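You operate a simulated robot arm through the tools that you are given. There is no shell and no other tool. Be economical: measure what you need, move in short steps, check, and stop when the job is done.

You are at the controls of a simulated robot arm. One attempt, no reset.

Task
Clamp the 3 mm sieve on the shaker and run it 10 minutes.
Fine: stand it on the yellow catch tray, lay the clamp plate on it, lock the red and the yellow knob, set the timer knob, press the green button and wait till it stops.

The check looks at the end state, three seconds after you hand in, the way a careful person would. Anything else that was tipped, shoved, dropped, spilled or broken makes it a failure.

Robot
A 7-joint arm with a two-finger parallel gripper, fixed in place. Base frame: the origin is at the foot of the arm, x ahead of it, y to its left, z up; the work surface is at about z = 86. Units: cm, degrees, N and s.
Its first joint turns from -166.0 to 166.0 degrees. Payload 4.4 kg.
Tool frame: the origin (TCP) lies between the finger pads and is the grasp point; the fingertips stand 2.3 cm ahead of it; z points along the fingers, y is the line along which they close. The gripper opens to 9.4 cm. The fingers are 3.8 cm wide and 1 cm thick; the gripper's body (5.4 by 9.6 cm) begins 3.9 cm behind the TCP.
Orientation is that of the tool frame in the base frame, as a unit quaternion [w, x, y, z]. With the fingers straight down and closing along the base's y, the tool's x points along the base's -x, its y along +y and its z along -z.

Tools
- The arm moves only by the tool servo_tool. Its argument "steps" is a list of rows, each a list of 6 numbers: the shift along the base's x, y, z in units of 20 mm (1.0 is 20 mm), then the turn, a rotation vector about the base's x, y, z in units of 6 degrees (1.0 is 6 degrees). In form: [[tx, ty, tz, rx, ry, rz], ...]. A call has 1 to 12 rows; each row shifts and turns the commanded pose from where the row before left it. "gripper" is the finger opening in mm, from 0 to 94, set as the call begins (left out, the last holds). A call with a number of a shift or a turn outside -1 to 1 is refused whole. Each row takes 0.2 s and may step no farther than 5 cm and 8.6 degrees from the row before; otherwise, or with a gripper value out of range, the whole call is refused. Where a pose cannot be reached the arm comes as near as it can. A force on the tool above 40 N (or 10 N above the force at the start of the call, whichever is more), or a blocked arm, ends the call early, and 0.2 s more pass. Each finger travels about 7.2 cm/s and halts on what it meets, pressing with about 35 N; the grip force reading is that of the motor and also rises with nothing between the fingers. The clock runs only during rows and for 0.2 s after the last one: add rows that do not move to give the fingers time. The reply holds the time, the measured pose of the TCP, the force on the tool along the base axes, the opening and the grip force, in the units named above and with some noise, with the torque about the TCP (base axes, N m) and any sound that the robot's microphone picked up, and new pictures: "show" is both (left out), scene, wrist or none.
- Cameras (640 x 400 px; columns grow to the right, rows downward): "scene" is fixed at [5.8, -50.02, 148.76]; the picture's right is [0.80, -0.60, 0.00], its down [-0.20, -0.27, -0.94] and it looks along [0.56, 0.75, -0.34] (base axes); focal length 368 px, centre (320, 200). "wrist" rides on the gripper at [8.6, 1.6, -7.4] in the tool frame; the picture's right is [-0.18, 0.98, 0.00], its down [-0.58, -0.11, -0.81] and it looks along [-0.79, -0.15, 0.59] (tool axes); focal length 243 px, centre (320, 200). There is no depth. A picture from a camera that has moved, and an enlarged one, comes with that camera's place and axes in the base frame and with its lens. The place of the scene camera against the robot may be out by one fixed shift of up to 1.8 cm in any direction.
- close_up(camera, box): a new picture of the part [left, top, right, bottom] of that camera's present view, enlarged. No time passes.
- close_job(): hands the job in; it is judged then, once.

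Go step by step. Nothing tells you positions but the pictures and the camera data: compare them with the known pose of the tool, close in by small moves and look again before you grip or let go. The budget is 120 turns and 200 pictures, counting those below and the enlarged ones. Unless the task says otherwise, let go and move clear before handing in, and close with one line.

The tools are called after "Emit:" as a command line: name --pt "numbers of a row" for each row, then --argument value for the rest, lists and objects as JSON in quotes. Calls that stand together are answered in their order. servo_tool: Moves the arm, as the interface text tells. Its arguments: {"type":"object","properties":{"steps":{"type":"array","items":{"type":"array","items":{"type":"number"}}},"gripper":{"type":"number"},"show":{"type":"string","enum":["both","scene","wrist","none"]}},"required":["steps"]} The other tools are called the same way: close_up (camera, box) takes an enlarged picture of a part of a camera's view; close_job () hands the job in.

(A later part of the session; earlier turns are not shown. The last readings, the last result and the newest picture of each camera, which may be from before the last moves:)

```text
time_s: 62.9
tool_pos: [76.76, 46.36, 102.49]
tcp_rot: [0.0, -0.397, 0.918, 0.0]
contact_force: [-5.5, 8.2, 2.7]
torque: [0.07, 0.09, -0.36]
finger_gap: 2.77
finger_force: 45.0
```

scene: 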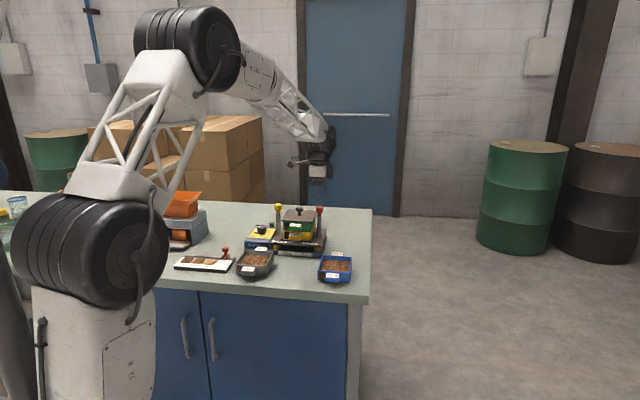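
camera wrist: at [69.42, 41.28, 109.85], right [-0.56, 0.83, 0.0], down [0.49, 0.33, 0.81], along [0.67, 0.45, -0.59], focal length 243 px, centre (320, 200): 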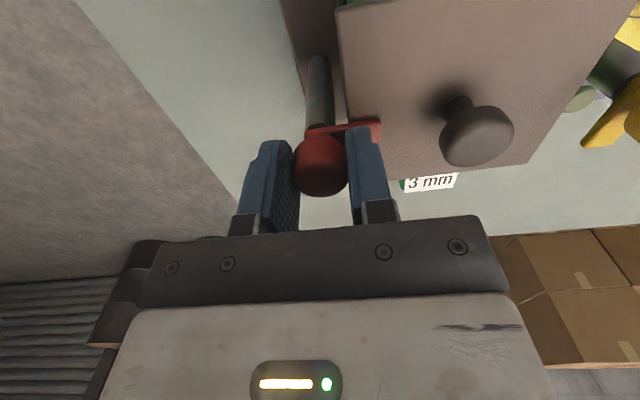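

Emit:
close_up --camera "wrist" --box '[240, 60, 480, 210]'

Emit:
close_up --camera "scene" --box '[280, 190, 344, 230]'

```text
2.67 times, centred on (360, 135) of wrist
camera zoom: at [69.65, 40.99, 109.85], right [-0.59, 0.81, 0.0], down [0.48, 0.35, 0.81], along [0.65, 0.48, -0.59], focal length 647 px, centre (213, 373)
```

zoom: 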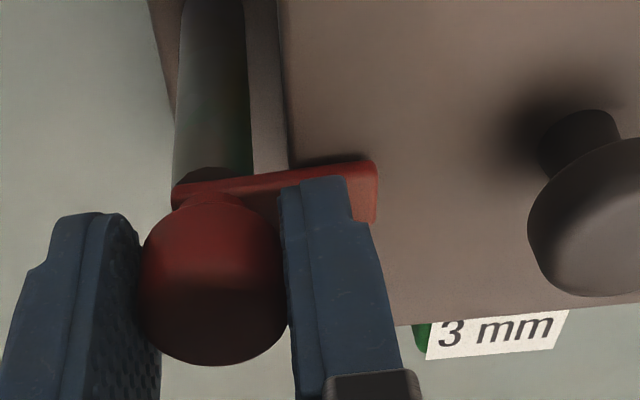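

```text
10.00 times, centred on (312, 210) of scene
camera zoom: at [5.8, -50.02, 148.76], right [0.8, -0.6, 0.0], down [-0.2, -0.27, -0.94], along [0.56, 0.75, -0.34], focal length 3678 px, centre (400, 100)
```

zoom: 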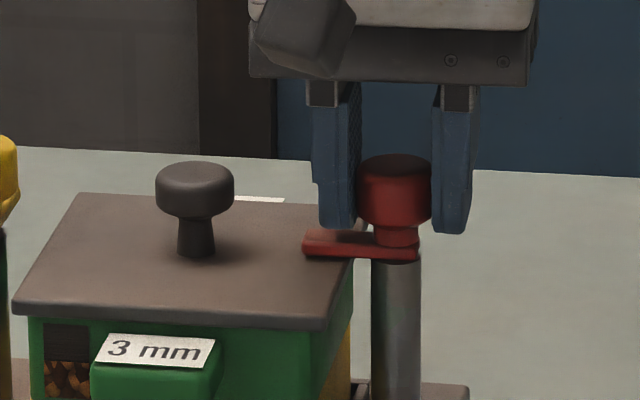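

The lever lies over the plate and didn't move in the last turn, so it's at its stop. I'll release and move above the yellow knob, near (66.2, 56.4).

Emit:
servo_tool --gripper 60 --pt "0 0 0 0 0 0" --pt "0 0 0 0 0 0" --pt "0 0 0.3 0 0 0" --pt "0 0 0.8 0 0 0" --pt "0 0 1 0 0 0" --pt "0 0 1 0 0 -0.2" --pt "-0.7 0.67 0.2 0 0 -0.2" --pt "-0.9 0.87 0 0 0 0" --pt "-0.9 0.87 0 0 0 0" --pt "-0.9 0.87 0 0 0 0" --pt "-0.9 0.87 0 0 0 0" --pt "-0.8 0.76 0 0 0 0" --show "wrist"

Emit:
close_up --camera "wrist" --box '[200, 60, 440, 220]'

Emit:
close_up --camera "scene" --box '[262, 185, 326, 225]'

```text
time_s: 65.5
tool_pos: [66.64, 56.08, 108.98]
tcp_rot: [0.0, -0.378, 0.926, 0.0]
contact_force: [0.9, 0.2, 0.4]
torque: [0.0, -0.01, -0.01]
finger_gap: 6.0
finger_force: 0.0
camera wrist: at [59.18, 51.05, 116.36], right [-0.56, 0.83, 0.0], down [0.49, 0.33, 0.81], along [0.67, 0.45, -0.59], focal length 243 px, centre (320, 200)
```

wrist: 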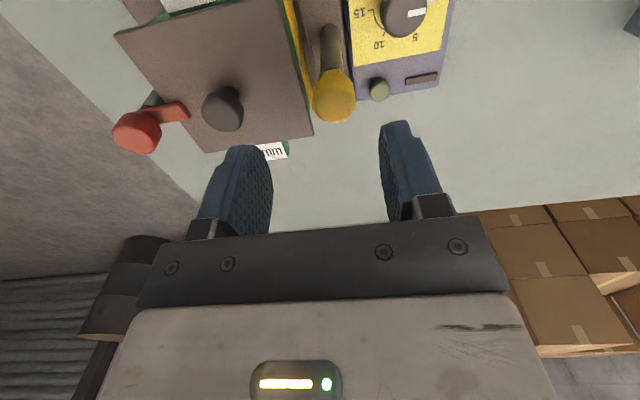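

```text
2.50 times, centred on (320, 140) of wrist
camera zoom: at [59.18, 51.05, 116.36], right [-0.56, 0.83, 0.0], down [0.49, 0.33, 0.81], along [0.67, 0.45, -0.59], focal length 606 px, centre (320, 350)
```

zoom: 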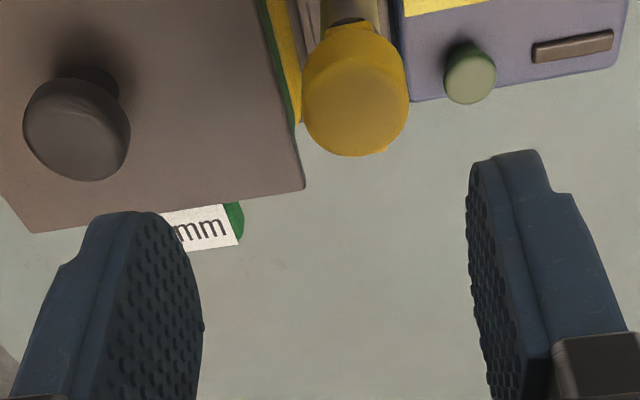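

```text
10.00 times, centred on (294, 205) of scene
camera zoom: at [5.8, -50.02, 148.76], right [0.8, -0.6, 0.0], down [-0.2, -0.27, -0.94], along [0.56, 0.75, -0.34], focal length 3678 px, centre (580, 150)
```

zoom: 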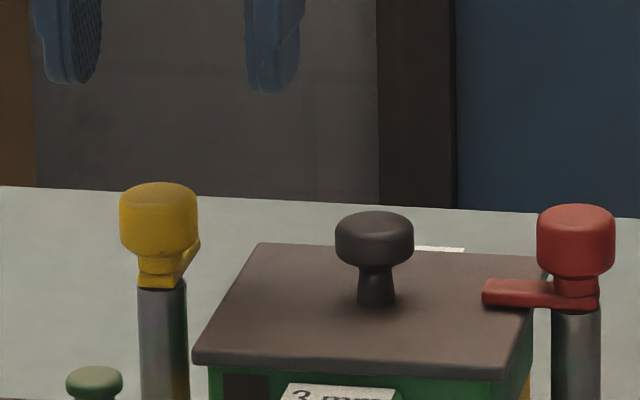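

Emit:
servo_tool --pt "-0.145 0.35 -0.3 0 0 0" --pt "0 0 -0.6 0 0 0" --pt "0 0 -0.5 0 0 0" --pt "0 0 0 0 0 0" --show "none"

Emit:
close_up --camera "wrist" --box '[200, 60, 440, 220]'

Emit:
close_up --camera "scene" --box '[252, 185, 316, 225]'

```text
time_s: 66.5
tool_pos: [66.22, 56.87, 106.24]
tcp_rot: [0.0, -0.378, 0.926, -0.001]
contact_force: [0.0, 0.3, 0.2]
torque: [0.0, 0.0, -0.01]
finger_gap: 6.02
finger_force: 0.0
```

```text
2.50 times, centred on (320, 140) of wrist
camera zoom: at [58.9, 51.8, 113.63], right [-0.56, 0.83, 0.0], down [0.49, 0.33, 0.81], along [0.67, 0.45, -0.59], focal length 606 px, centre (320, 350)
```

zoom: 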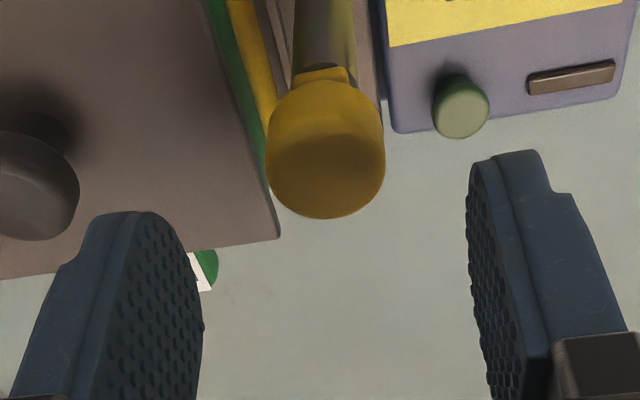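

```text
10.00 times, centred on (284, 205) of scene
camera zoom: at [5.8, -50.02, 148.76], right [0.8, -0.6, 0.0], down [-0.2, -0.27, -0.94], along [0.56, 0.75, -0.34], focal length 3678 px, centre (680, 150)
```

zoom: 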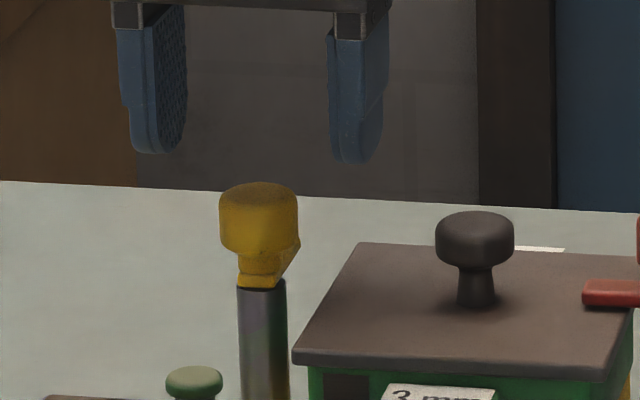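

Well centred. I'll go down, close and balance the side load.

Emit:
servo_tool --pt "0.02 0.07 -0.4 0 0 0" --pt "0 0 -0.6 0 0 0" --pt "0 0 -0.5 0 0 0" --pt "0 0 -0.4 0 0 0" --show "none"

Emit:
servo_tool --gripper 0 --pt "0 0 0 0 0 0" --pt "0 0 0 0 0 0" --pt "0 0 0 0 0 0" --pt "0 0 0 0 0 0" --pt "0 0 0 0 0 0" --show "wrist"

```text
time_s: 67.5
tool_pos: [66.14, 56.95, 102.46]
tcp_rot: [0.0, -0.379, 0.925, 0.0]
contact_force: [-0.3, 0.1, 0.5]
torque: [0.01, 0.0, -0.01]
finger_gap: 6.02
finger_force: 0.2
```

```text
time_s: 68.7
tool_pos: [66.15, 57.02, 102.37]
tcp_rot: [0.001, -0.378, 0.926, 0.0]
contact_force: [-8.2, 9.9, -2.9]
torque: [0.15, 0.15, -0.02]
finger_gap: 2.73
finger_force: 44.9
camera wrist: at [58.91, 51.98, 109.82], right [-0.56, 0.83, 0.0], down [0.49, 0.33, 0.81], along [0.67, 0.45, -0.59], focal length 243 px, centre (320, 200)
```

wrist: 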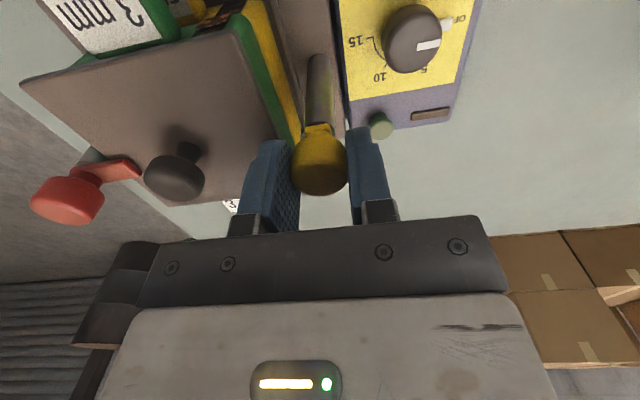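

Good grip, with a small side load. Turning -, in small portions.

Emit:
servo_tool --pt "-0.008 0.01 0 0 0 -0.5" --pt "0 0 0 0 0 -0.5" --pt "0 0 0 0 0 -0.5" --pt "0 0 0 0 0 -0.5" --show "none"

```text
time_s: 69.7
tool_pos: [66.26, 56.97, 102.36]
tcp_rot: [0.0, -0.279, 0.96, 0.0]
contact_force: [-11.1, -0.3, -8.3]
torque: [-0.18, 0.43, 0.02]
finger_gap: 2.74
finger_force: 45.4
```

Emit:
servo_tool --pt "-0.011 0 -0.004 0 0 -0.5" --pt "0 0 0 0 0 -0.5" --pt "0 0 0 0 0 -0.5" --pt "0 0 0 0 0 -0.5" --pt "0 0 0 0 0 -0.5" --show "none"

```text
time_s: 70.9
tool_pos: [66.15, 56.98, 102.46]
tcp_rot: [0.0, -0.151, 0.988, 0.001]
contact_force: [2.8, 0.1, -13.8]
torque: [0.13, -0.65, -0.01]
finger_gap: 2.74
finger_force: 44.3
```

Emit:
servo_tool --pt "0.002 0 -0.01 0 0 -0.5" --pt "0 0 0 0 0 -0.5" --pt "0 0 0 0 0 -0.5" --pt "0 0 0 0 0 -0.5" --pt "0 0 0 0 0 -0.5" --show "none"

```text
time_s: 72.1
tool_pos: [66.31, 56.94, 102.39]
tcp_rot: [0.0, -0.02, 1.0, 0.0]
contact_force: [10.9, -25.6, -5.8]
torque: [-0.48, 0.54, 0.03]
finger_gap: 2.77
finger_force: 45.6
```

Emit:
servo_tool --pt "0.01 -0.026 -0.004 0 0 -0.5" --pt "0 0 0 0 0 -0.5" --pt "0 0 0 0 0 -0.5" --pt "0 0 0 0 0 -0.5" --show "none"

```text
time_s: 73.1
tool_pos: [66.09, 56.98, 102.44]
tcp_rot: [0.0, 0.085, 0.996, 0.001]
contact_force: [-7.7, -32.5, 4.4]
torque: [-0.51, 0.64, 0.03]
finger_gap: 2.77
finger_force: 44.4
```

Emit:
servo_tool --pt "-0.008 -0.034 0 0 0 -0.5" --pt "0 0 0 0 0 -0.5" --pt "0 0 0 0 0 -0.5" --pt "0 0 0 0 0 -0.5" --show "none"

```text
time_s: 74.1
tool_pos: [66.21, 56.84, 102.39]
tcp_rot: [0.0, 0.187, 0.982, 0.0]
contact_force: [9.3, -3.3, -3.9]
torque: [-0.05, -0.26, 0.0]
finger_gap: 2.76
finger_force: 44.6
```

Emit:
servo_tool --pt "0.009 -0.003 0 0 0 -0.5" --pt "0 0 0 0 0 -0.5" --pt "0 0 0 0 0 -0.5" --pt "0 0 0 0 0 -0.5" --pt "0 0 0 0 0 -0.5" --show "none"

```text
time_s: 75.3
tool_pos: [66.16, 56.83, 102.45]
tcp_rot: [0.0, 0.314, 0.949, 0.0]
contact_force: [1.9, 12.2, -4.0]
torque: [0.06, -0.28, -0.02]
finger_gap: 2.76
finger_force: 45.1
```

Emit:
servo_tool --pt "0.002 0.012 0 0 0 -0.5" --pt "0 0 0 0 0 -0.5" --pt "0 0 0 0 0 -0.5" --show "none"

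Emit:
close_up --camera "scene" --box '[262, 185, 326, 225]'

```text
time_s: 76.1
tool_pos: [66.22, 56.82, 102.44]
tcp_rot: [0.0, 0.388, 0.922, 0.0]
contact_force: [-21.4, -11.2, 11.2]
torque: [0.21, 0.83, 0.03]
finger_gap: 2.77
finger_force: 44.8
```

```text
10.00 times, centred on (294, 205) of scene
camera zoom: at [5.8, -50.02, 148.76], right [0.8, -0.6, 0.0], down [-0.2, -0.27, -0.94], along [0.56, 0.75, -0.34], focal length 3678 px, centre (580, 150)
```

zoom: 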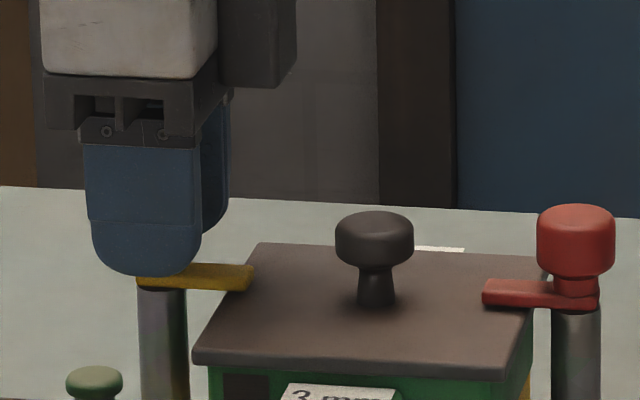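

The yellow lever is over the plate, but there's no stop torque yet. I'll go a little further to feel it.

Emit:
servo_tool --pt "-0.021 -0.011 0.008 0 0 -0.3" --pt "0 0 0 0 0 -0.3" --show "none"

```text
time_s: 76.7
tool_pos: [66.25, 56.79, 102.46]
tcp_rot: [0.0, 0.416, 0.909, 0.0]
contact_force: [-15.5, -29.3, 12.7]
torque: [-0.57, 0.13, 0.4]
finger_gap: 2.75
finger_force: 44.5
```

Emit:
servo_tool --pt "-0.015 -0.029 0.008 0 0 -0.3" --pt "0 0 0 0 0 -0.3" --show "wrist"

Emit:
close_up --camera "scene" --box '[262, 185, 326, 225]'

```text
time_s: 77.3
tool_pos: [66.22, 56.72, 102.48]
tcp_rot: [0.0, 0.444, 0.896, 0.0]
contact_force: [-6.5, -19.9, 6.2]
torque: [-0.09, 0.15, 0.31]
finger_gap: 2.77
finger_force: 45.1
camera wrist: at [62.26, 64.59, 109.81], right [0.89, 0.45, 0.0], down [0.26, -0.53, 0.81], along [0.36, -0.72, -0.59], focal length 243 px, centre (320, 200)
```

wrist: 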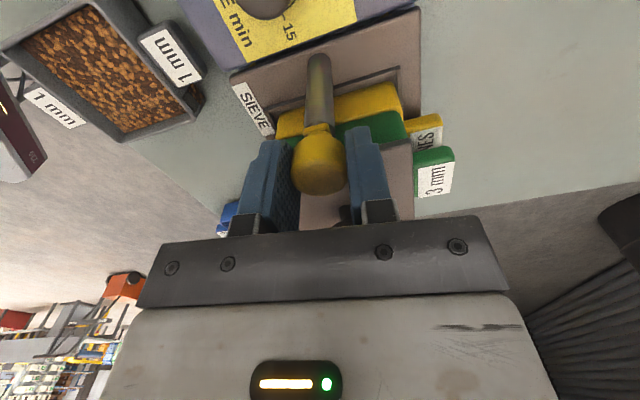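

```text
10.00 times, centred on (294, 205) of scene
camera zoom: at [5.8, -50.02, 148.76], right [0.8, -0.6, 0.0], down [-0.2, -0.27, -0.94], along [0.56, 0.75, -0.34], focal length 3678 px, centre (580, 150)
```

zoom: 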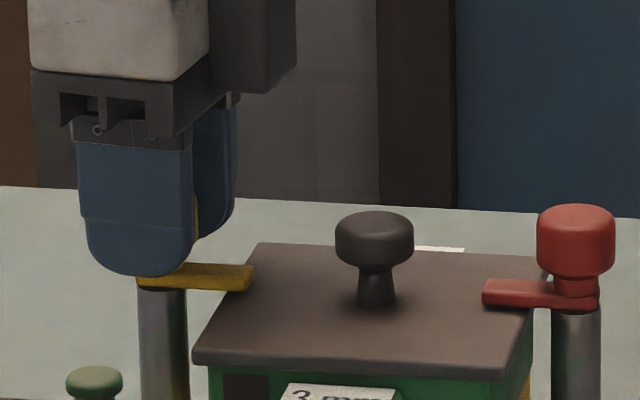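

Both levers are at their stops over the plate. I'll release, rise, and move back to look at the timer dial.

Emit:
servo_tool --gripper 60 --pt "0 0 0 0 0 0" --pt "0 0 0 0 0 0" --pt "0 0 0.3 0 0 0" --pt "0 0 0.8 0 0 0" --pt "0 0 1 0 0 0" --pt "-0.5 0.3 1 0 0 1" --pt "-0.7 0.3 0 0 0 1" --pt "-0.7 0.3 0 0 0 1" --pt "-0.7 0.3 0 0 0 1" --pt "-0.7 0.2 0 0 0 1" --pt "-0.5 0.2 0 0 0 1" --pt "0 0 0 0 0 1" --show "none"

Emit:
servo_tool --pt "0 0 0 0 0 1" --pt "0 0 0 0 0 0.8" --pt "0 0 0 0 0 0"

Emit:
close_up --camera "scene" --box '[262, 195, 326, 235]'

```text
time_s: 79.9
tool_pos: [58.55, 60.14, 108.58]
tcp_rot: [0.0, 0.094, 0.996, 0.0]
contact_force: [0.2, 1.2, 0.0]
torque: [-0.01, 0.01, 0.0]
finger_gap: 5.99
finger_force: 0.2
```

```text
time_s: 80.7
tool_pos: [58.54, 60.08, 108.65]
tcp_rot: [0.0, -0.001, 1.0, 0.0]
contact_force: [0.1, 0.2, -0.9]
torque: [-0.01, -0.02, 0.01]
finger_gap: 6.0
finger_force: 0.1
camera wrist: at [49.91, 61.56, 116.05], right [0.18, 0.98, 0.0], down [0.58, -0.11, 0.81], along [0.79, -0.15, -0.59], focal length 243 px, centre (320, 200)
```

scene: 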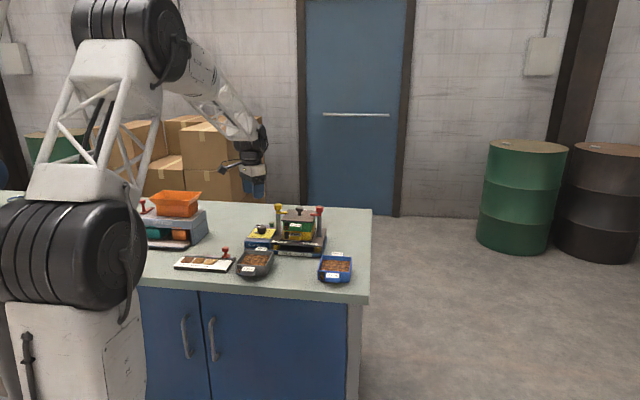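
wrist: 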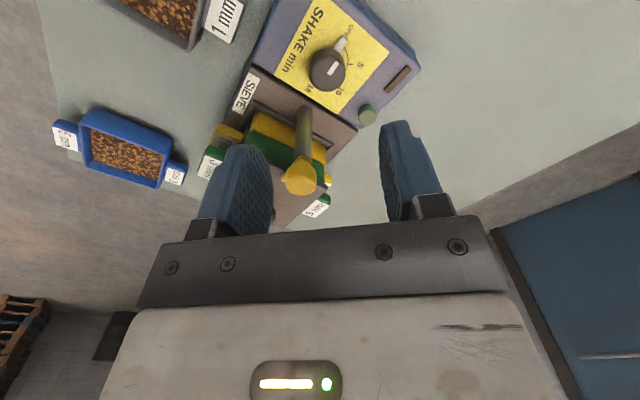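

```text
10.00 times, centred on (294, 215) of scene
camera zoom: at [5.8, -50.02, 148.76], right [0.8, -0.6, 0.0], down [-0.2, -0.27, -0.94], along [0.56, 0.75, -0.34], focal length 3678 px, centre (580, 50)
```

zoom: 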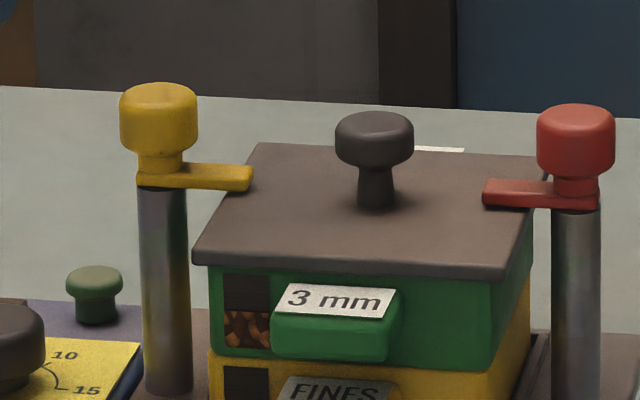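

Both levers hold the plate. Now the dial.

Emit:
close_up --camera "wrist" --box '[260, 10, 420, 110]'

Emit:
close_up --camera "scene" --box '[240, 213, 288, 243]'

```text
4.00 times, centred on (340, 60) of wrist
camera zoom: at [49.91, 61.56, 116.05], right [0.18, 0.98, 0.0], down [0.58, -0.11, 0.81], along [0.79, -0.15, -0.59], focal length 970 px, centre (240, 760)
```

zoom: 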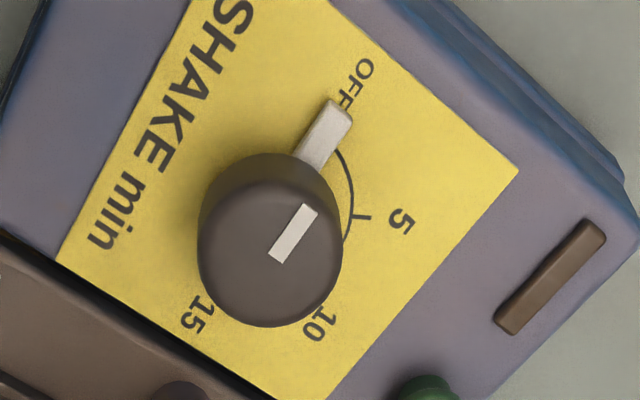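

```text
13.33 times, centred on (264, 228) of scene
camera zoom: at [5.8, -50.02, 148.76], right [0.8, -0.6, 0.0], down [-0.2, -0.27, -0.94], along [0.56, 0.75, -0.34], focal length 4904 px, centre (1067, -173)
```

zoom: 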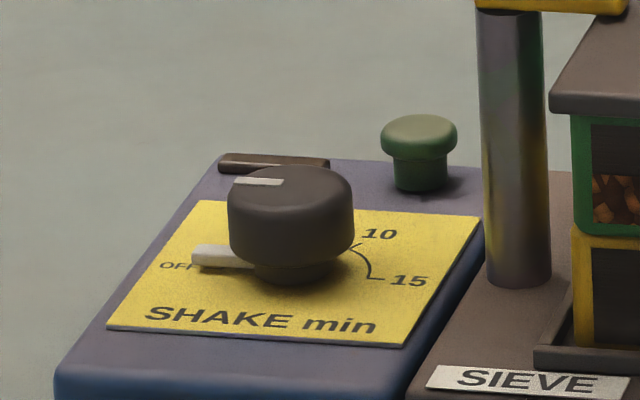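

The dial reads OFF at 134°, 5 at 75°, 10 at 14° and 15 at -46°, so 10 needs a -120° turn. The yellow post limits the gripper body near the dial, so I'll do it in two grips of about 60° with yaw between 5° and -60°. Moving over the dial at about (60.9, 60.25).

Emit:
servo_tool --pt "0.5 0.05 -0.5 0 0 0.4" --pt "0.5 0.04 -0.8 0 0 0.4" --pt "0.18 0 -0.8 0 0 0" --pt "0 0 -0.8 0 0 0" --pt "0 0 -0.8 0 0 0" --pt "0 0 -0.5 0 0 0" --pt "0 0 0 0 0 0" --show "wrist"

Emit:
close_up --camera "wrist" --box '[200, 60, 440, 220]'

Emit:
close_up --camera "scene" --box '[236, 198, 300, 238]'

```text
time_s: 82.3
tool_pos: [60.95, 60.24, 100.23]
tcp_rot: [0.0, -0.041, 0.999, 0.0]
contact_force: [-0.2, -0.4, -0.1]
torque: [-0.03, -0.01, 0.01]
finger_gap: 6.01
finger_force: 0.1
camera wrist: at [52.26, 60.99, 107.65], right [0.1, 0.99, 0.0], down [0.59, -0.06, 0.81], along [0.8, -0.08, -0.59], focal length 243 px, centre (320, 200)
```

wrist: 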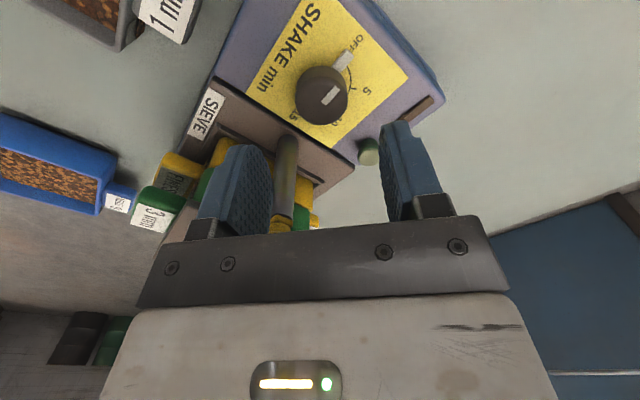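

```text
2.50 times, centred on (320, 140) of wrist
camera zoom: at [52.26, 60.99, 107.65], right [0.1, 0.99, 0.0], down [0.59, -0.06, 0.81], along [0.8, -0.08, -0.59], focal length 606 px, centre (320, 350)
```

zoom: 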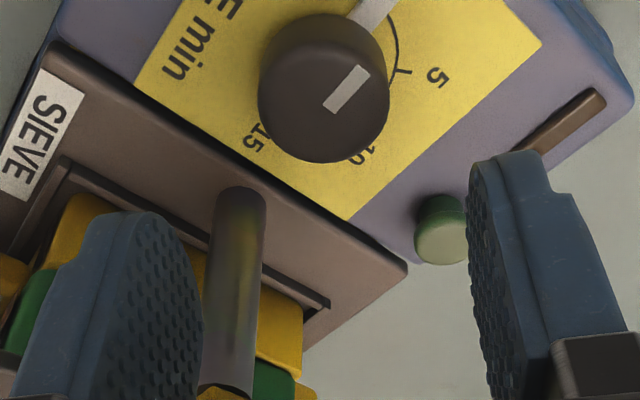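

```text
10.00 times, centred on (268, 218) of scene
camera zoom: at [5.8, -50.02, 148.76], right [0.8, -0.6, 0.0], down [-0.2, -0.27, -0.94], along [0.56, 0.75, -0.34], focal length 3678 px, centre (840, 20)
```

zoom: 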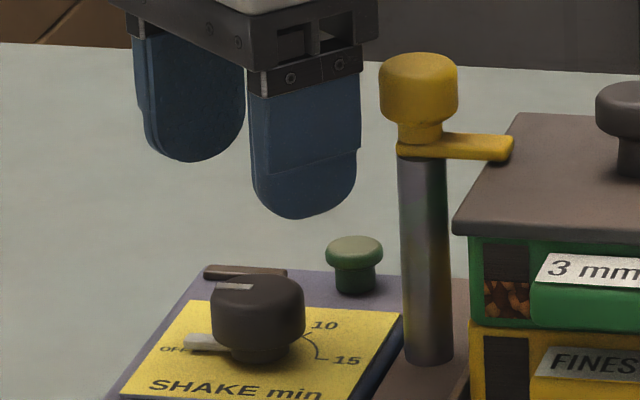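

Centred over the dial knob, whose cap spans about z = 91.8 to 93.9. I'll go down and close on it.

Emit:
servo_tool --pt "0 0 -0.8 0 0 0" --pt "0 0 -0.8 0 0 0" --pt "0 0 -0.7 0 0 0" --pt "0 0 -0.5 0 0 0" --pt "0 0 0 0 0 0" --show "wrist"

Emit:
close_up --camera "scene" --box '[236, 198, 300, 238]'

```text
time_s: 83.5
tool_pos: [60.98, 60.33, 94.77]
tcp_rot: [0.0, -0.042, 0.999, 0.0]
contact_force: [0.7, 0.5, -1.1]
torque: [0.0, 0.01, -0.03]
finger_gap: 6.01
finger_force: 0.1
camera wrist: at [52.24, 61.08, 102.15], right [0.1, 0.99, 0.0], down [0.59, -0.06, 0.81], along [0.8, -0.08, -0.59], focal length 243 px, centre (320, 200)
```

wrist: 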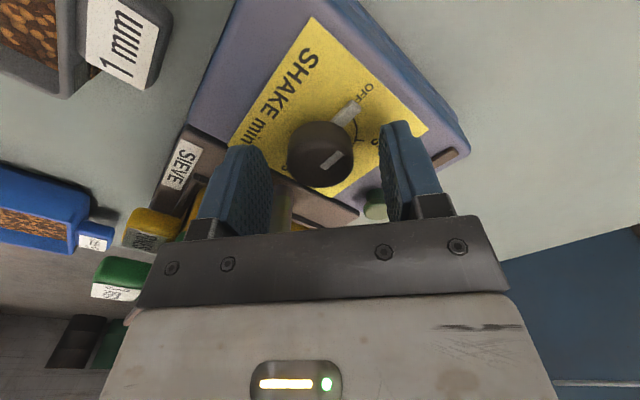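

```text
10.00 times, centred on (268, 218) of scene
camera zoom: at [5.8, -50.02, 148.76], right [0.8, -0.6, 0.0], down [-0.2, -0.27, -0.94], along [0.56, 0.75, -0.34], focal length 3678 px, centre (840, 20)
```

zoom: 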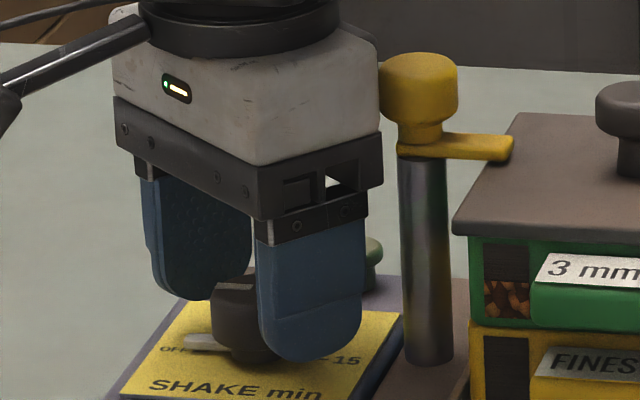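

Emit:
servo_tool --gripper 0 --pt "0 0 0 0 0 0" --pt "0 0 0 0 0 0" --pt "0 0 0 0 0 0" --pt "0 0 0 0 0 0" --show "none"

```text
time_s: 84.5
tool_pos: [61.02, 60.19, 94.86]
tcp_rot: [0.0, -0.042, 0.999, -0.001]
contact_force: [-0.6, 0.9, 0.5]
torque: [0.02, -0.06, -0.02]
finger_gap: 3.31
finger_force: 45.1
```

A clean grip with no side load. Turning clockwise.

Emit:
servo_tool --pt "0 0 0 0 0 -0.5" --pt "0 0 0 0 0 -0.5" --pt "0 0 0 0 0 -0.5" --pt "0 0 0 0 0 -0.5" --pt "0 0 0 0 0 -0.5" --show "wrist"

```text
time_s: 85.7
tool_pos: [60.75, 60.34, 94.72]
tcp_rot: [0.0, 0.084, 0.996, 0.001]
contact_force: [-9.2, 6.4, 0.5]
torque: [-1.69, -1.19, 0.47]
finger_gap: 3.33
finger_force: 44.6
stopped in row 5: the force on the tool passed its limit at 43 N (the readings are from after the stop); the commanded pose is now the measured one
camera wrist: at [52.52, 63.29, 102.14], right [0.34, 0.94, 0.0], down [0.55, -0.2, 0.81], along [0.76, -0.28, -0.59], focal length 243 px, centre (320, 200)
```

wrist: 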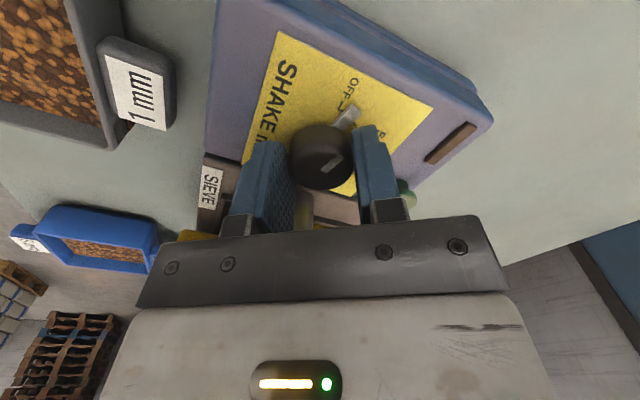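

Emit:
servo_tool --pt "0 0 0 0 0 0" --pt "0 0 0 0 0 0" --show "none"

Emit:
close_up --camera "wrist" --box '[240, 60, 440, 220]'

Emit:
close_up --camera "scene" --box '[236, 198, 300, 238]'

```text
time_s: 86.3
tool_pos: [60.79, 60.43, 94.74]
tcp_rot: [0.001, 0.084, 0.996, 0.0]
contact_force: [-16.8, 7.2, 2.6]
torque: [-2.63, -2.18, 0.73]
finger_gap: 3.31
finger_force: 45.6
```

```text
2.50 times, centred on (340, 140) of wrist
camera zoom: at [52.52, 63.29, 102.14], right [0.35, 0.94, 0.0], down [0.55, -0.2, 0.81], along [0.76, -0.28, -0.59], focal length 606 px, centre (270, 350)
```

zoom: 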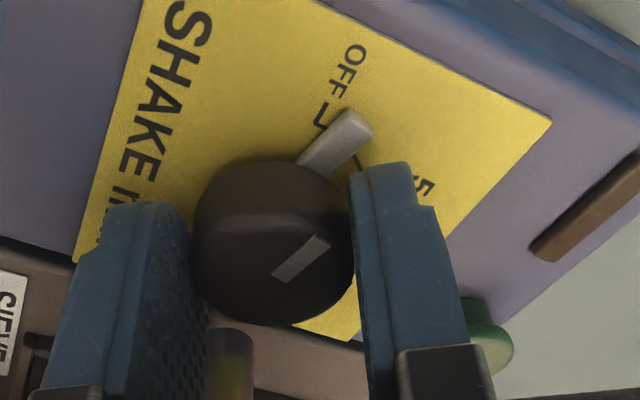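

```text
10.00 times, centred on (268, 218) of scene
camera zoom: at [5.8, -50.02, 148.76], right [0.8, -0.6, 0.0], down [-0.2, -0.27, -0.94], along [0.56, 0.75, -0.34], focal length 3678 px, centre (840, 20)
```

zoom: 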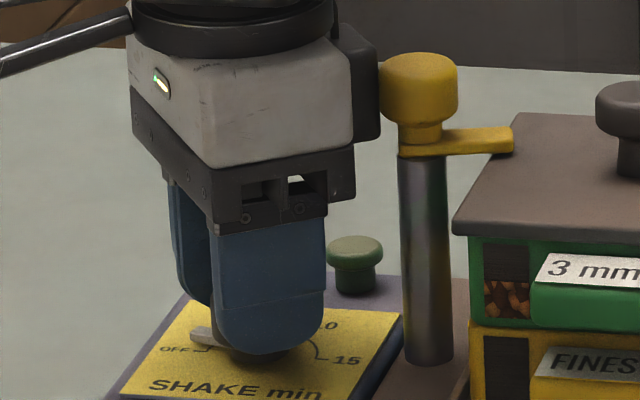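

The dial has turned about 14°, but a housing on the gripper's far side is touching the yellow knob. I'll release, turn back, rise, and then lean the tool 20° away from the post for the dial grips. The pads stay vertical that way.

Emit:
servo_tool --gripper 58 --pt "0 0 0 0 0 0" --pt "0 0 0 0 0 0.5" --pt "0 0 0 0 0 1" --pt "0 0 0 0 0 0.9" --pt "0 0 0.6 0 0 0" --pt "0 0 1 0 0 0" --pt "0 0 1 0 0 0" --pt "0 0 1 0 0 0" --show "none"

Emit:
close_up --camera "scene" --box '[236, 198, 316, 248]'

Emit:
close_up --camera "wrist" --box '[200, 20, 440, 180]'

```text
time_s: 88.1
tool_pos: [60.61, 60.47, 101.84]
tcp_rot: [0.001, -0.042, 0.999, 0.0]
contact_force: [1.0, -0.3, 0.0]
torque: [0.04, 0.02, -0.02]
finger_gap: 5.81
finger_force: 0.0
```

```text
8.00 times, centred on (276, 223) of scene
camera zoom: at [5.8, -50.02, 148.76], right [0.8, -0.6, 0.0], down [-0.2, -0.27, -0.94], along [0.56, 0.75, -0.34], focal length 2943 px, centre (672, 16)
```

zoom: 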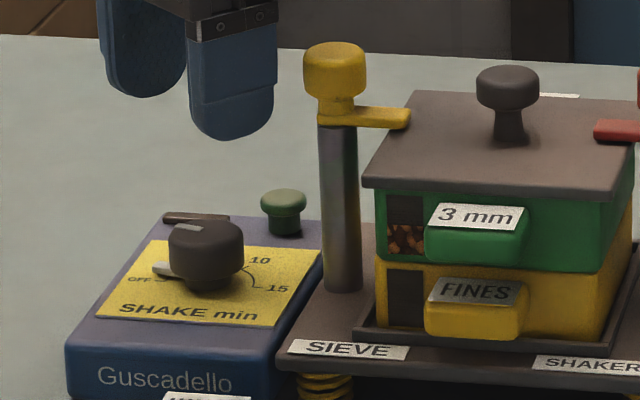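

```text
2.50 times, centred on (320, 100) of wrist
camera zoom: at [51.93, 61.16, 109.28], right [0.1, 0.99, 0.0], down [0.59, -0.06, 0.81], along [0.8, -0.08, -0.59], focal length 606 px, centre (320, 450)
```

zoom: 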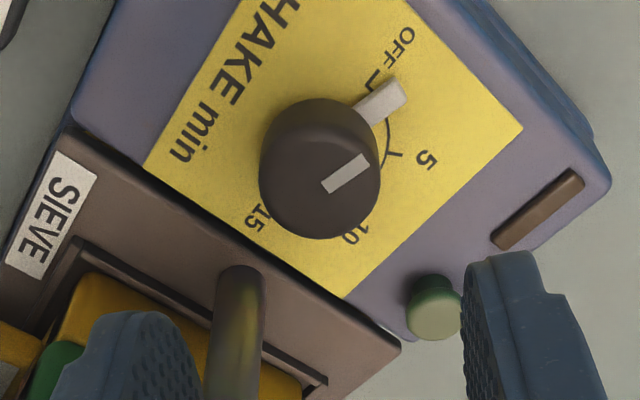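

The shaker is undisturbed and the dial pointer is at about 118°, so -104° remains. I'll set yaw to -5° and lean 20°.

Emit:
servo_tool --pt "0 0 0 0 0 -0.8" --pt "0.1 -0.05 0 0 0 -0.83" --pt "0 0 0 -0.0725 -0.829 0" --pt "0 0 0 -0.0725 -0.829 0" --pt "0 0 0 -0.0725 -0.829 0" --pt "0 0 0 -0.0725 -0.829 0" --pt "0 0 -0.5 0 0 0" --pt "0 0 -0.5 0 0 0" --pt "0 0 0 0 0 0"

Emit:
close_up --camera "scene" --box '[236, 198, 300, 238]'

Emit:
close_up --camera "wrist" --box '[200, 60, 440, 220]'

```text
time_s: 90.1
tool_pos: [60.98, 60.19, 99.92]
tcp_rot: [0.173, 0.043, 0.984, -0.008]
contact_force: [-0.3, 0.6, 0.1]
torque: [0.0, -0.02, 0.01]
finger_gap: 5.79
finger_force: 0.1
camera wrist: at [50.52, 62.65, 103.91], right [0.26, 0.96, 0.06], down [0.26, -0.13, 0.96], along [0.93, -0.23, -0.28], focal length 243 px, centre (320, 200)
```

scene: 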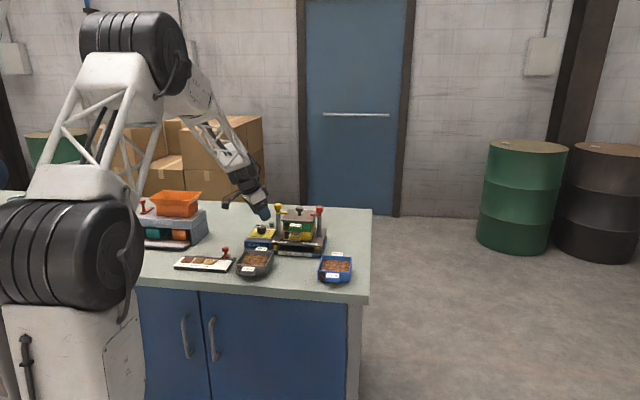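
wrist: 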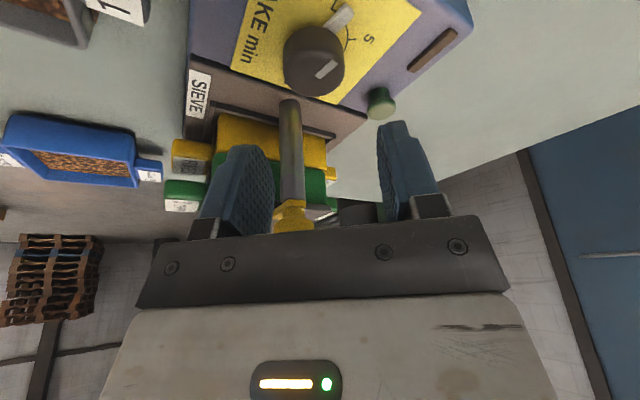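

```text
10.00 times, centred on (268, 218) of scene
camera zoom: at [5.8, -50.02, 148.76], right [0.8, -0.6, 0.0], down [-0.2, -0.27, -0.94], along [0.56, 0.75, -0.34], focal length 3678 px, centre (840, 20)
```

zoom: 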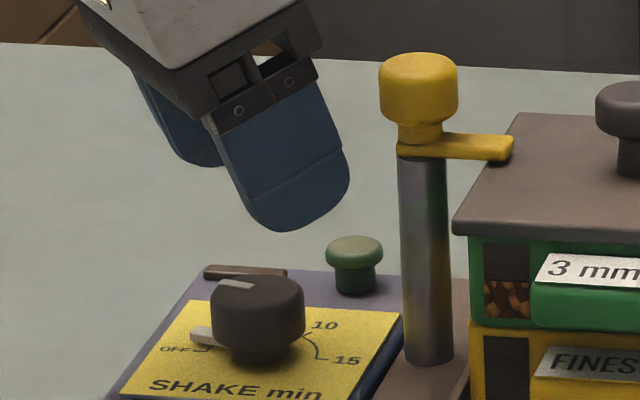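

```text
2.50 times, centred on (320, 140) of wrist
camera zoom: at [50.52, 62.65, 103.91], right [0.26, 0.96, 0.06], down [0.26, -0.13, 0.96], along [0.93, -0.23, -0.28], focal length 606 px, centre (320, 350)
```

zoom: 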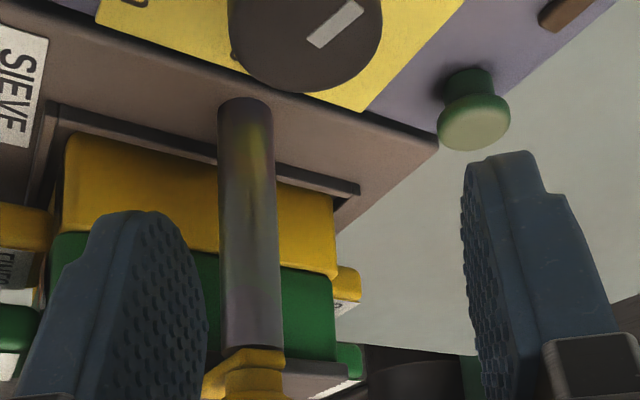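

The lean is right: the gripper body is well away from the yellow post. I'll go straight down over the dial axis.

Emit:
servo_tool --pt "-0.06 0.05 -0.7 0 0 0" --pt "0 0 -0.7 0 0 0" --pt "0 0 -0.6 0 0 0" --pt "0 0 -0.45 0 0 0" --pt "0 0 0 0 0 0" --show "wrist"

Emit:
close_up --camera "scene" --box '[236, 198, 300, 238]'

```text
time_s: 91.3
tool_pos: [60.85, 60.36, 95.05]
tcp_rot: [0.174, 0.043, 0.984, -0.008]
contact_force: [-0.2, 0.8, -0.3]
torque: [0.0, -0.04, 0.02]
finger_gap: 5.83
finger_force: 0.0
camera wrist: at [50.39, 62.78, 99.01], right [0.26, 0.96, 0.06], down [0.26, -0.13, 0.96], along [0.93, -0.23, -0.29], focal length 243 px, centre (320, 200)
```

wrist: 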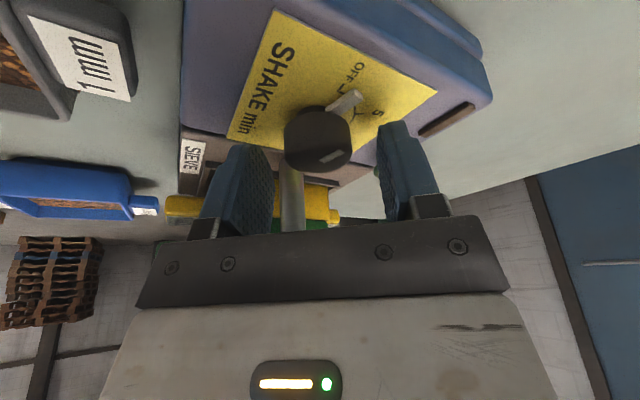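

```text
10.00 times, centred on (268, 218) of scene
camera zoom: at [5.8, -50.02, 148.76], right [0.8, -0.6, 0.0], down [-0.2, -0.27, -0.94], along [0.56, 0.75, -0.34], focal length 3678 px, centre (840, 20)
```

zoom: 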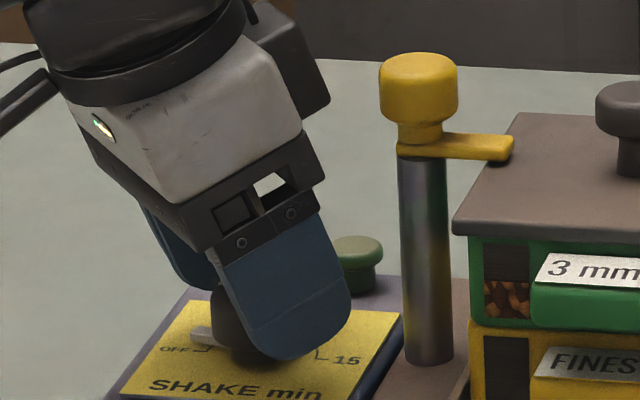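

Emit:
servo_tool --gripper 0 --pt "0 0 -0.08 0 0 0" --pt "0 0 0 0 0 0" --pt "0 0 0 0 0 0" --pt "0 0 0 0 0 0" --pt "0 0 0 0 0 0" --show "none"

```text
time_s: 92.5
tool_pos: [60.88, 60.33, 94.83]
tcp_rot: [0.173, 0.043, 0.984, -0.008]
contact_force: [-10.8, -22.5, 17.3]
torque: [-0.57, 0.27, -0.02]
finger_gap: 3.3
finger_force: 44.9
```

Emit:
servo_tool --pt "-0.011 -0.022 0.015 0 0 0" --pt "0 0 0 0 0 -0.5" --pt "0 0 0 0 0 -0.5" --pt "0 0 0 0 0 -0.5" --show "none"

```text
time_s: 93.5
tool_pos: [60.95, 60.28, 94.99]
tcp_rot: [0.172, 0.12, 0.977, -0.021]
contact_force: [5.2, 6.2, 3.5]
torque: [0.36, 0.55, -0.02]
finger_gap: 3.3
finger_force: 44.9
```

Smooth. Continuing.

Emit:
servo_tool --pt "0.005 0.006 0.003 0 0 -0.5" --pt "0 0 0 0 0 -0.5" --pt "0 0 0 0 0 -0.5" --pt "0 0 0 0 0 -0.5" --show "none"

```text
time_s: 94.6
tool_pos: [60.91, 60.34, 94.89]
tcp_rot: [0.17, 0.221, 0.96, -0.038]
contact_force: [8.4, 9.1, -4.7]
torque: [0.41, -0.35, 0.01]
finger_gap: 3.31
finger_force: 45.2
stopped in row 4: the force on the tool passed its limit at 43 N (the readings are from after the stop); the commanded pose is now the measured one
```

Emit:
servo_tool --pt "0.008 0.009 -0.004 0 0 -0.5" --pt "0 0 0 0 0 -0.5" --pt "0 0 0 0 0 -0.5" --show "wrist"

```text
time_s: 95.4
tool_pos: [60.94, 60.41, 94.94]
tcp_rot: [0.165, 0.296, 0.939, -0.051]
contact_force: [6.6, 18.7, -9.3]
torque: [0.61, -0.08, 0.02]
finger_gap: 3.32
finger_force: 45.1
camera wrist: at [53.11, 67.7, 98.92], right [0.7, 0.71, 0.07], down [0.16, -0.25, 0.96], along [0.69, -0.66, -0.29], focal length 243 px, centre (320, 200)
```

wrist: 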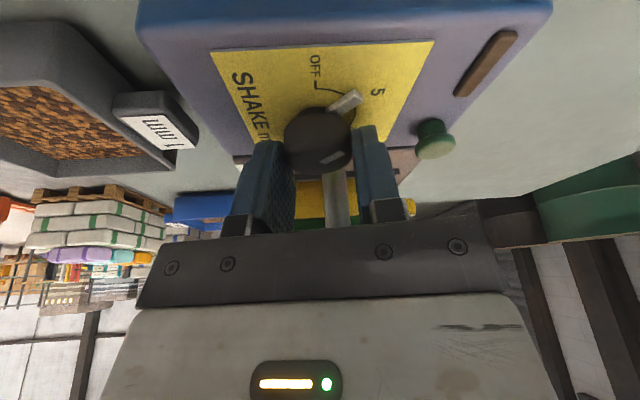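

Emit:
servo_tool --pt "0.007 0.019 -0.008 0 0 -0.5" --pt "0 0 0 0 0 -0.5" --pt "0 0 0 0 0 -0.5" --show "none"

```text
time_s: 96.2
tool_pos: [61.0, 60.4, 94.87]
tcp_rot: [0.161, 0.369, 0.913, -0.065]
contact_force: [7.9, 19.5, -3.7]
torque: [0.45, -0.37, 0.03]
finger_gap: 3.3
finger_force: 45.1
```

Emit:
servo_tool --pt "0.008 0.019 -0.003 0 0 -0.5" --pt "0 0 0 0 0 -0.5" --pt "0 0 0 0 0 -0.5" --show "none"

```text
time_s: 97.0
tool_pos: [60.94, 60.43, 94.94]
tcp_rot: [0.156, 0.439, 0.882, -0.077]
contact_force: [-12.1, 10.0, 4.7]
torque: [-0.68, -0.43, -0.02]
finger_gap: 3.29
finger_force: 45.3
```

Emit:
servo_tool --pt "-0.012 0.01 0.004 0 0 -0.5" --pt "0 0 0 0 0 -0.5" --show "wrist"

Emit:
close_up --camera "scene" --box '[236, 198, 300, 238]'

```text
time_s: 97.6
tool_pos: [60.95, 60.3, 94.91]
tcp_rot: [0.152, 0.484, 0.857, -0.083]
contact_force: [-3.1, 0.2, 11.7]
torque: [0.31, 0.2, 0.03]
finger_gap: 3.31
finger_force: 44.9
camera wrist: at [56.85, 70.28, 98.93], right [0.93, 0.36, 0.07], down [0.04, -0.29, 0.96], along [0.36, -0.89, -0.29], focal length 243 px, centre (320, 200)
```

wrist: 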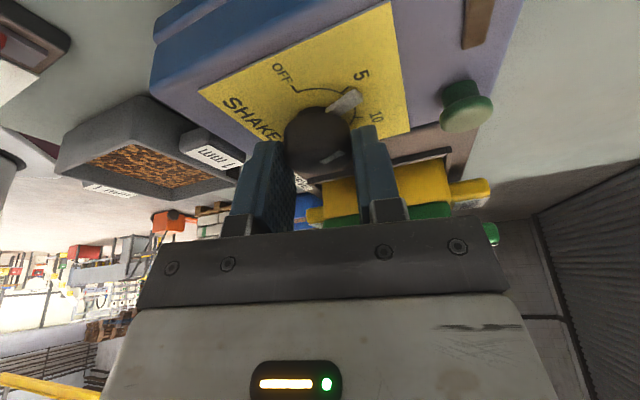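

```text
10.00 times, centred on (268, 218) of scene
camera zoom: at [5.8, -50.02, 148.76], right [0.8, -0.6, 0.0], down [-0.2, -0.27, -0.94], along [0.56, 0.75, -0.34], focal length 3678 px, centre (840, 20)
```

zoom: 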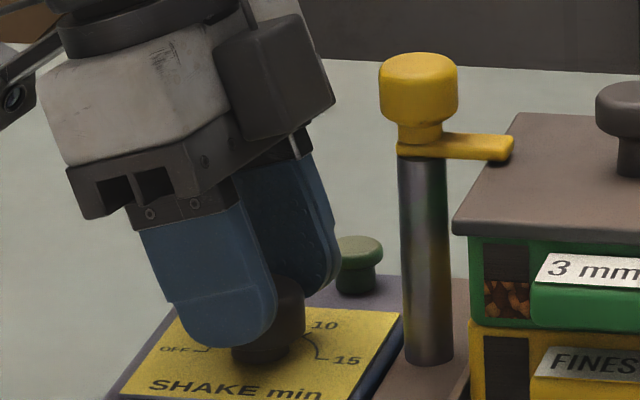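

The pointer is near 64°, with about 50° to go. I'll open, swing the tool back +51°, and regrip.

Emit:
servo_tool --gripper 58 --pt "0 0 0 0 0 0" --pt "0 0 0 0 0 0" --pt "0 0 0 0 0 0.5" --pt "0 0 0 0 0 1" --pt "0 0 0 0 0 1" --pt "0 0 0 0 0 1" --pt "0 0 0 0 0 1" --pt "0 0 0 0 0 1" --pt "0 0 0 0 0 1" --pt "0 0 0 0 0 1" --pt "0 0 0 0 0 1" --pt "0 0 0 0 0 0" --show "wrist"

Emit:
close_up --camera "wrist" --box '[220, 20, 460, 180]'

```text
time_s: 100.2
tool_pos: [60.78, 60.58, 94.94]
tcp_rot: [0.174, 0.068, 0.982, -0.011]
contact_force: [0.2, 0.3, 0.0]
torque: [-0.03, 0.02, 0.0]
finger_gap: 5.79
finger_force: 0.0
camera wrist: at [50.54, 63.41, 98.92], right [0.31, 0.95, 0.06], down [0.25, -0.15, 0.96], along [0.92, -0.28, -0.29], focal length 243 px, centre (320, 200)
```

wrist: 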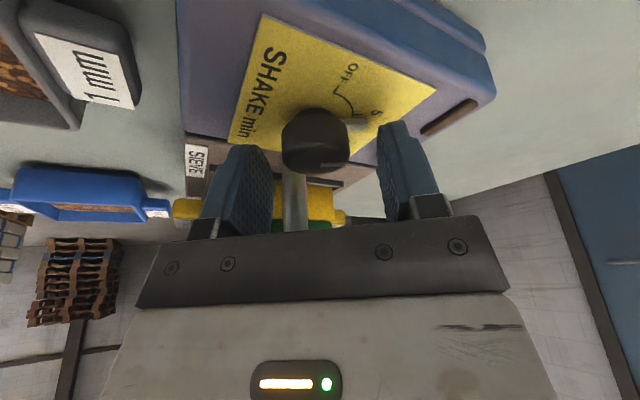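

```text
2.50 times, centred on (340, 100) of wrist
camera zoom: at [50.54, 63.41, 98.92], right [0.31, 0.95, 0.06], down [0.25, -0.15, 0.96], along [0.92, -0.28, -0.29], focal length 606 px, centre (270, 450)
```

zoom: 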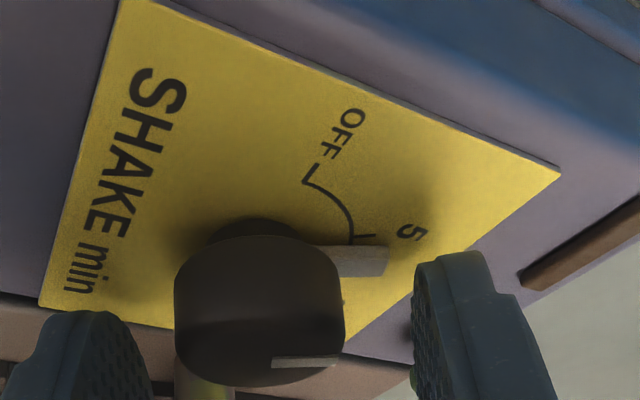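

The pointer reads about 64° as expected. Regripping.

Emit:
servo_tool --gripper 0 --pt "0.04 -0.06 0 0 0 0" --pt "0 0 0 0 0 0" --pt "0 0 0 0 0 0" --pt "0 0 0 0 0 0" --pt "0 0 0 0 0 0" --show "none"

```text
time_s: 101.4
tool_pos: [61.04, 60.33, 94.94]
tcp_rot: [0.173, 0.068, 0.983, -0.012]
contact_force: [-10.7, -13.3, 4.1]
torque: [-0.27, 0.36, 0.0]
finger_gap: 3.3
finger_force: 45.1
```

Emit:
servo_tool --pt "-0.011 -0.013 0.004 0 0 0" --pt "0 0 0 0 0 -0.5" --pt "0 0 0 0 0 -0.5" --pt "0 0 0 0 0 -0.5" --show "none"

Emit:
servo_tool --pt "0 0 0 0 0 -0.5" --pt "0 0 0 0 0 -0.5" --show "none"

```text
time_s: 102.4
tool_pos: [60.9, 60.29, 94.92]
tcp_rot: [0.172, 0.146, 0.974, -0.025]
contact_force: [-8.8, 8.2, -8.9]
torque: [0.57, 0.67, 0.03]
finger_gap: 3.32
finger_force: 45.1
```

```text
time_s: 103.0
tool_pos: [60.93, 60.19, 94.93]
tcp_rot: [0.171, 0.196, 0.965, -0.034]
contact_force: [-15.9, -1.5, -5.9]
torque: [0.34, 0.85, 0.01]
finger_gap: 3.29
finger_force: 45.2
```

Emit:
servo_tool --pt "-0.016 -0.002 -0.005 0 0 -0.5" --pt "0 0 0 0 0 -0.5" --pt "0 0 0 0 0 -0.5" --show "none"

```text
time_s: 103.8
tool_pos: [61.01, 60.42, 94.89]
tcp_rot: [0.167, 0.271, 0.947, -0.046]
contact_force: [-5.6, 11.4, -10.2]
torque: [0.33, -0.04, -0.02]
finger_gap: 3.31
finger_force: 45.7
```

Emit:
servo_tool --pt "-0.005 0.011 -0.008 0 0 -0.5" --pt "0 0 0 0 0 -0.5" --pt "0 0 0 0 0 -0.5" --show "none"

Emit:
servo_tool --pt "0 0 0 0 0 -0.5" --pt "0 0 0 0 0 -0.5" --show "none"

```text
time_s: 104.6
tool_pos: [61.0, 60.34, 94.92]
tcp_rot: [0.164, 0.345, 0.922, -0.06]
contact_force: [5.2, 15.1, -9.1]
torque: [0.0, -0.48, 0.04]
finger_gap: 3.31
finger_force: 45.2
```

```text
time_s: 105.2
tool_pos: [60.92, 60.46, 94.93]
tcp_rot: [0.159, 0.392, 0.903, -0.068]
contact_force: [15.6, 18.8, -4.6]
torque: [1.05, -0.01, -0.01]
finger_gap: 3.3
finger_force: 44.7
```

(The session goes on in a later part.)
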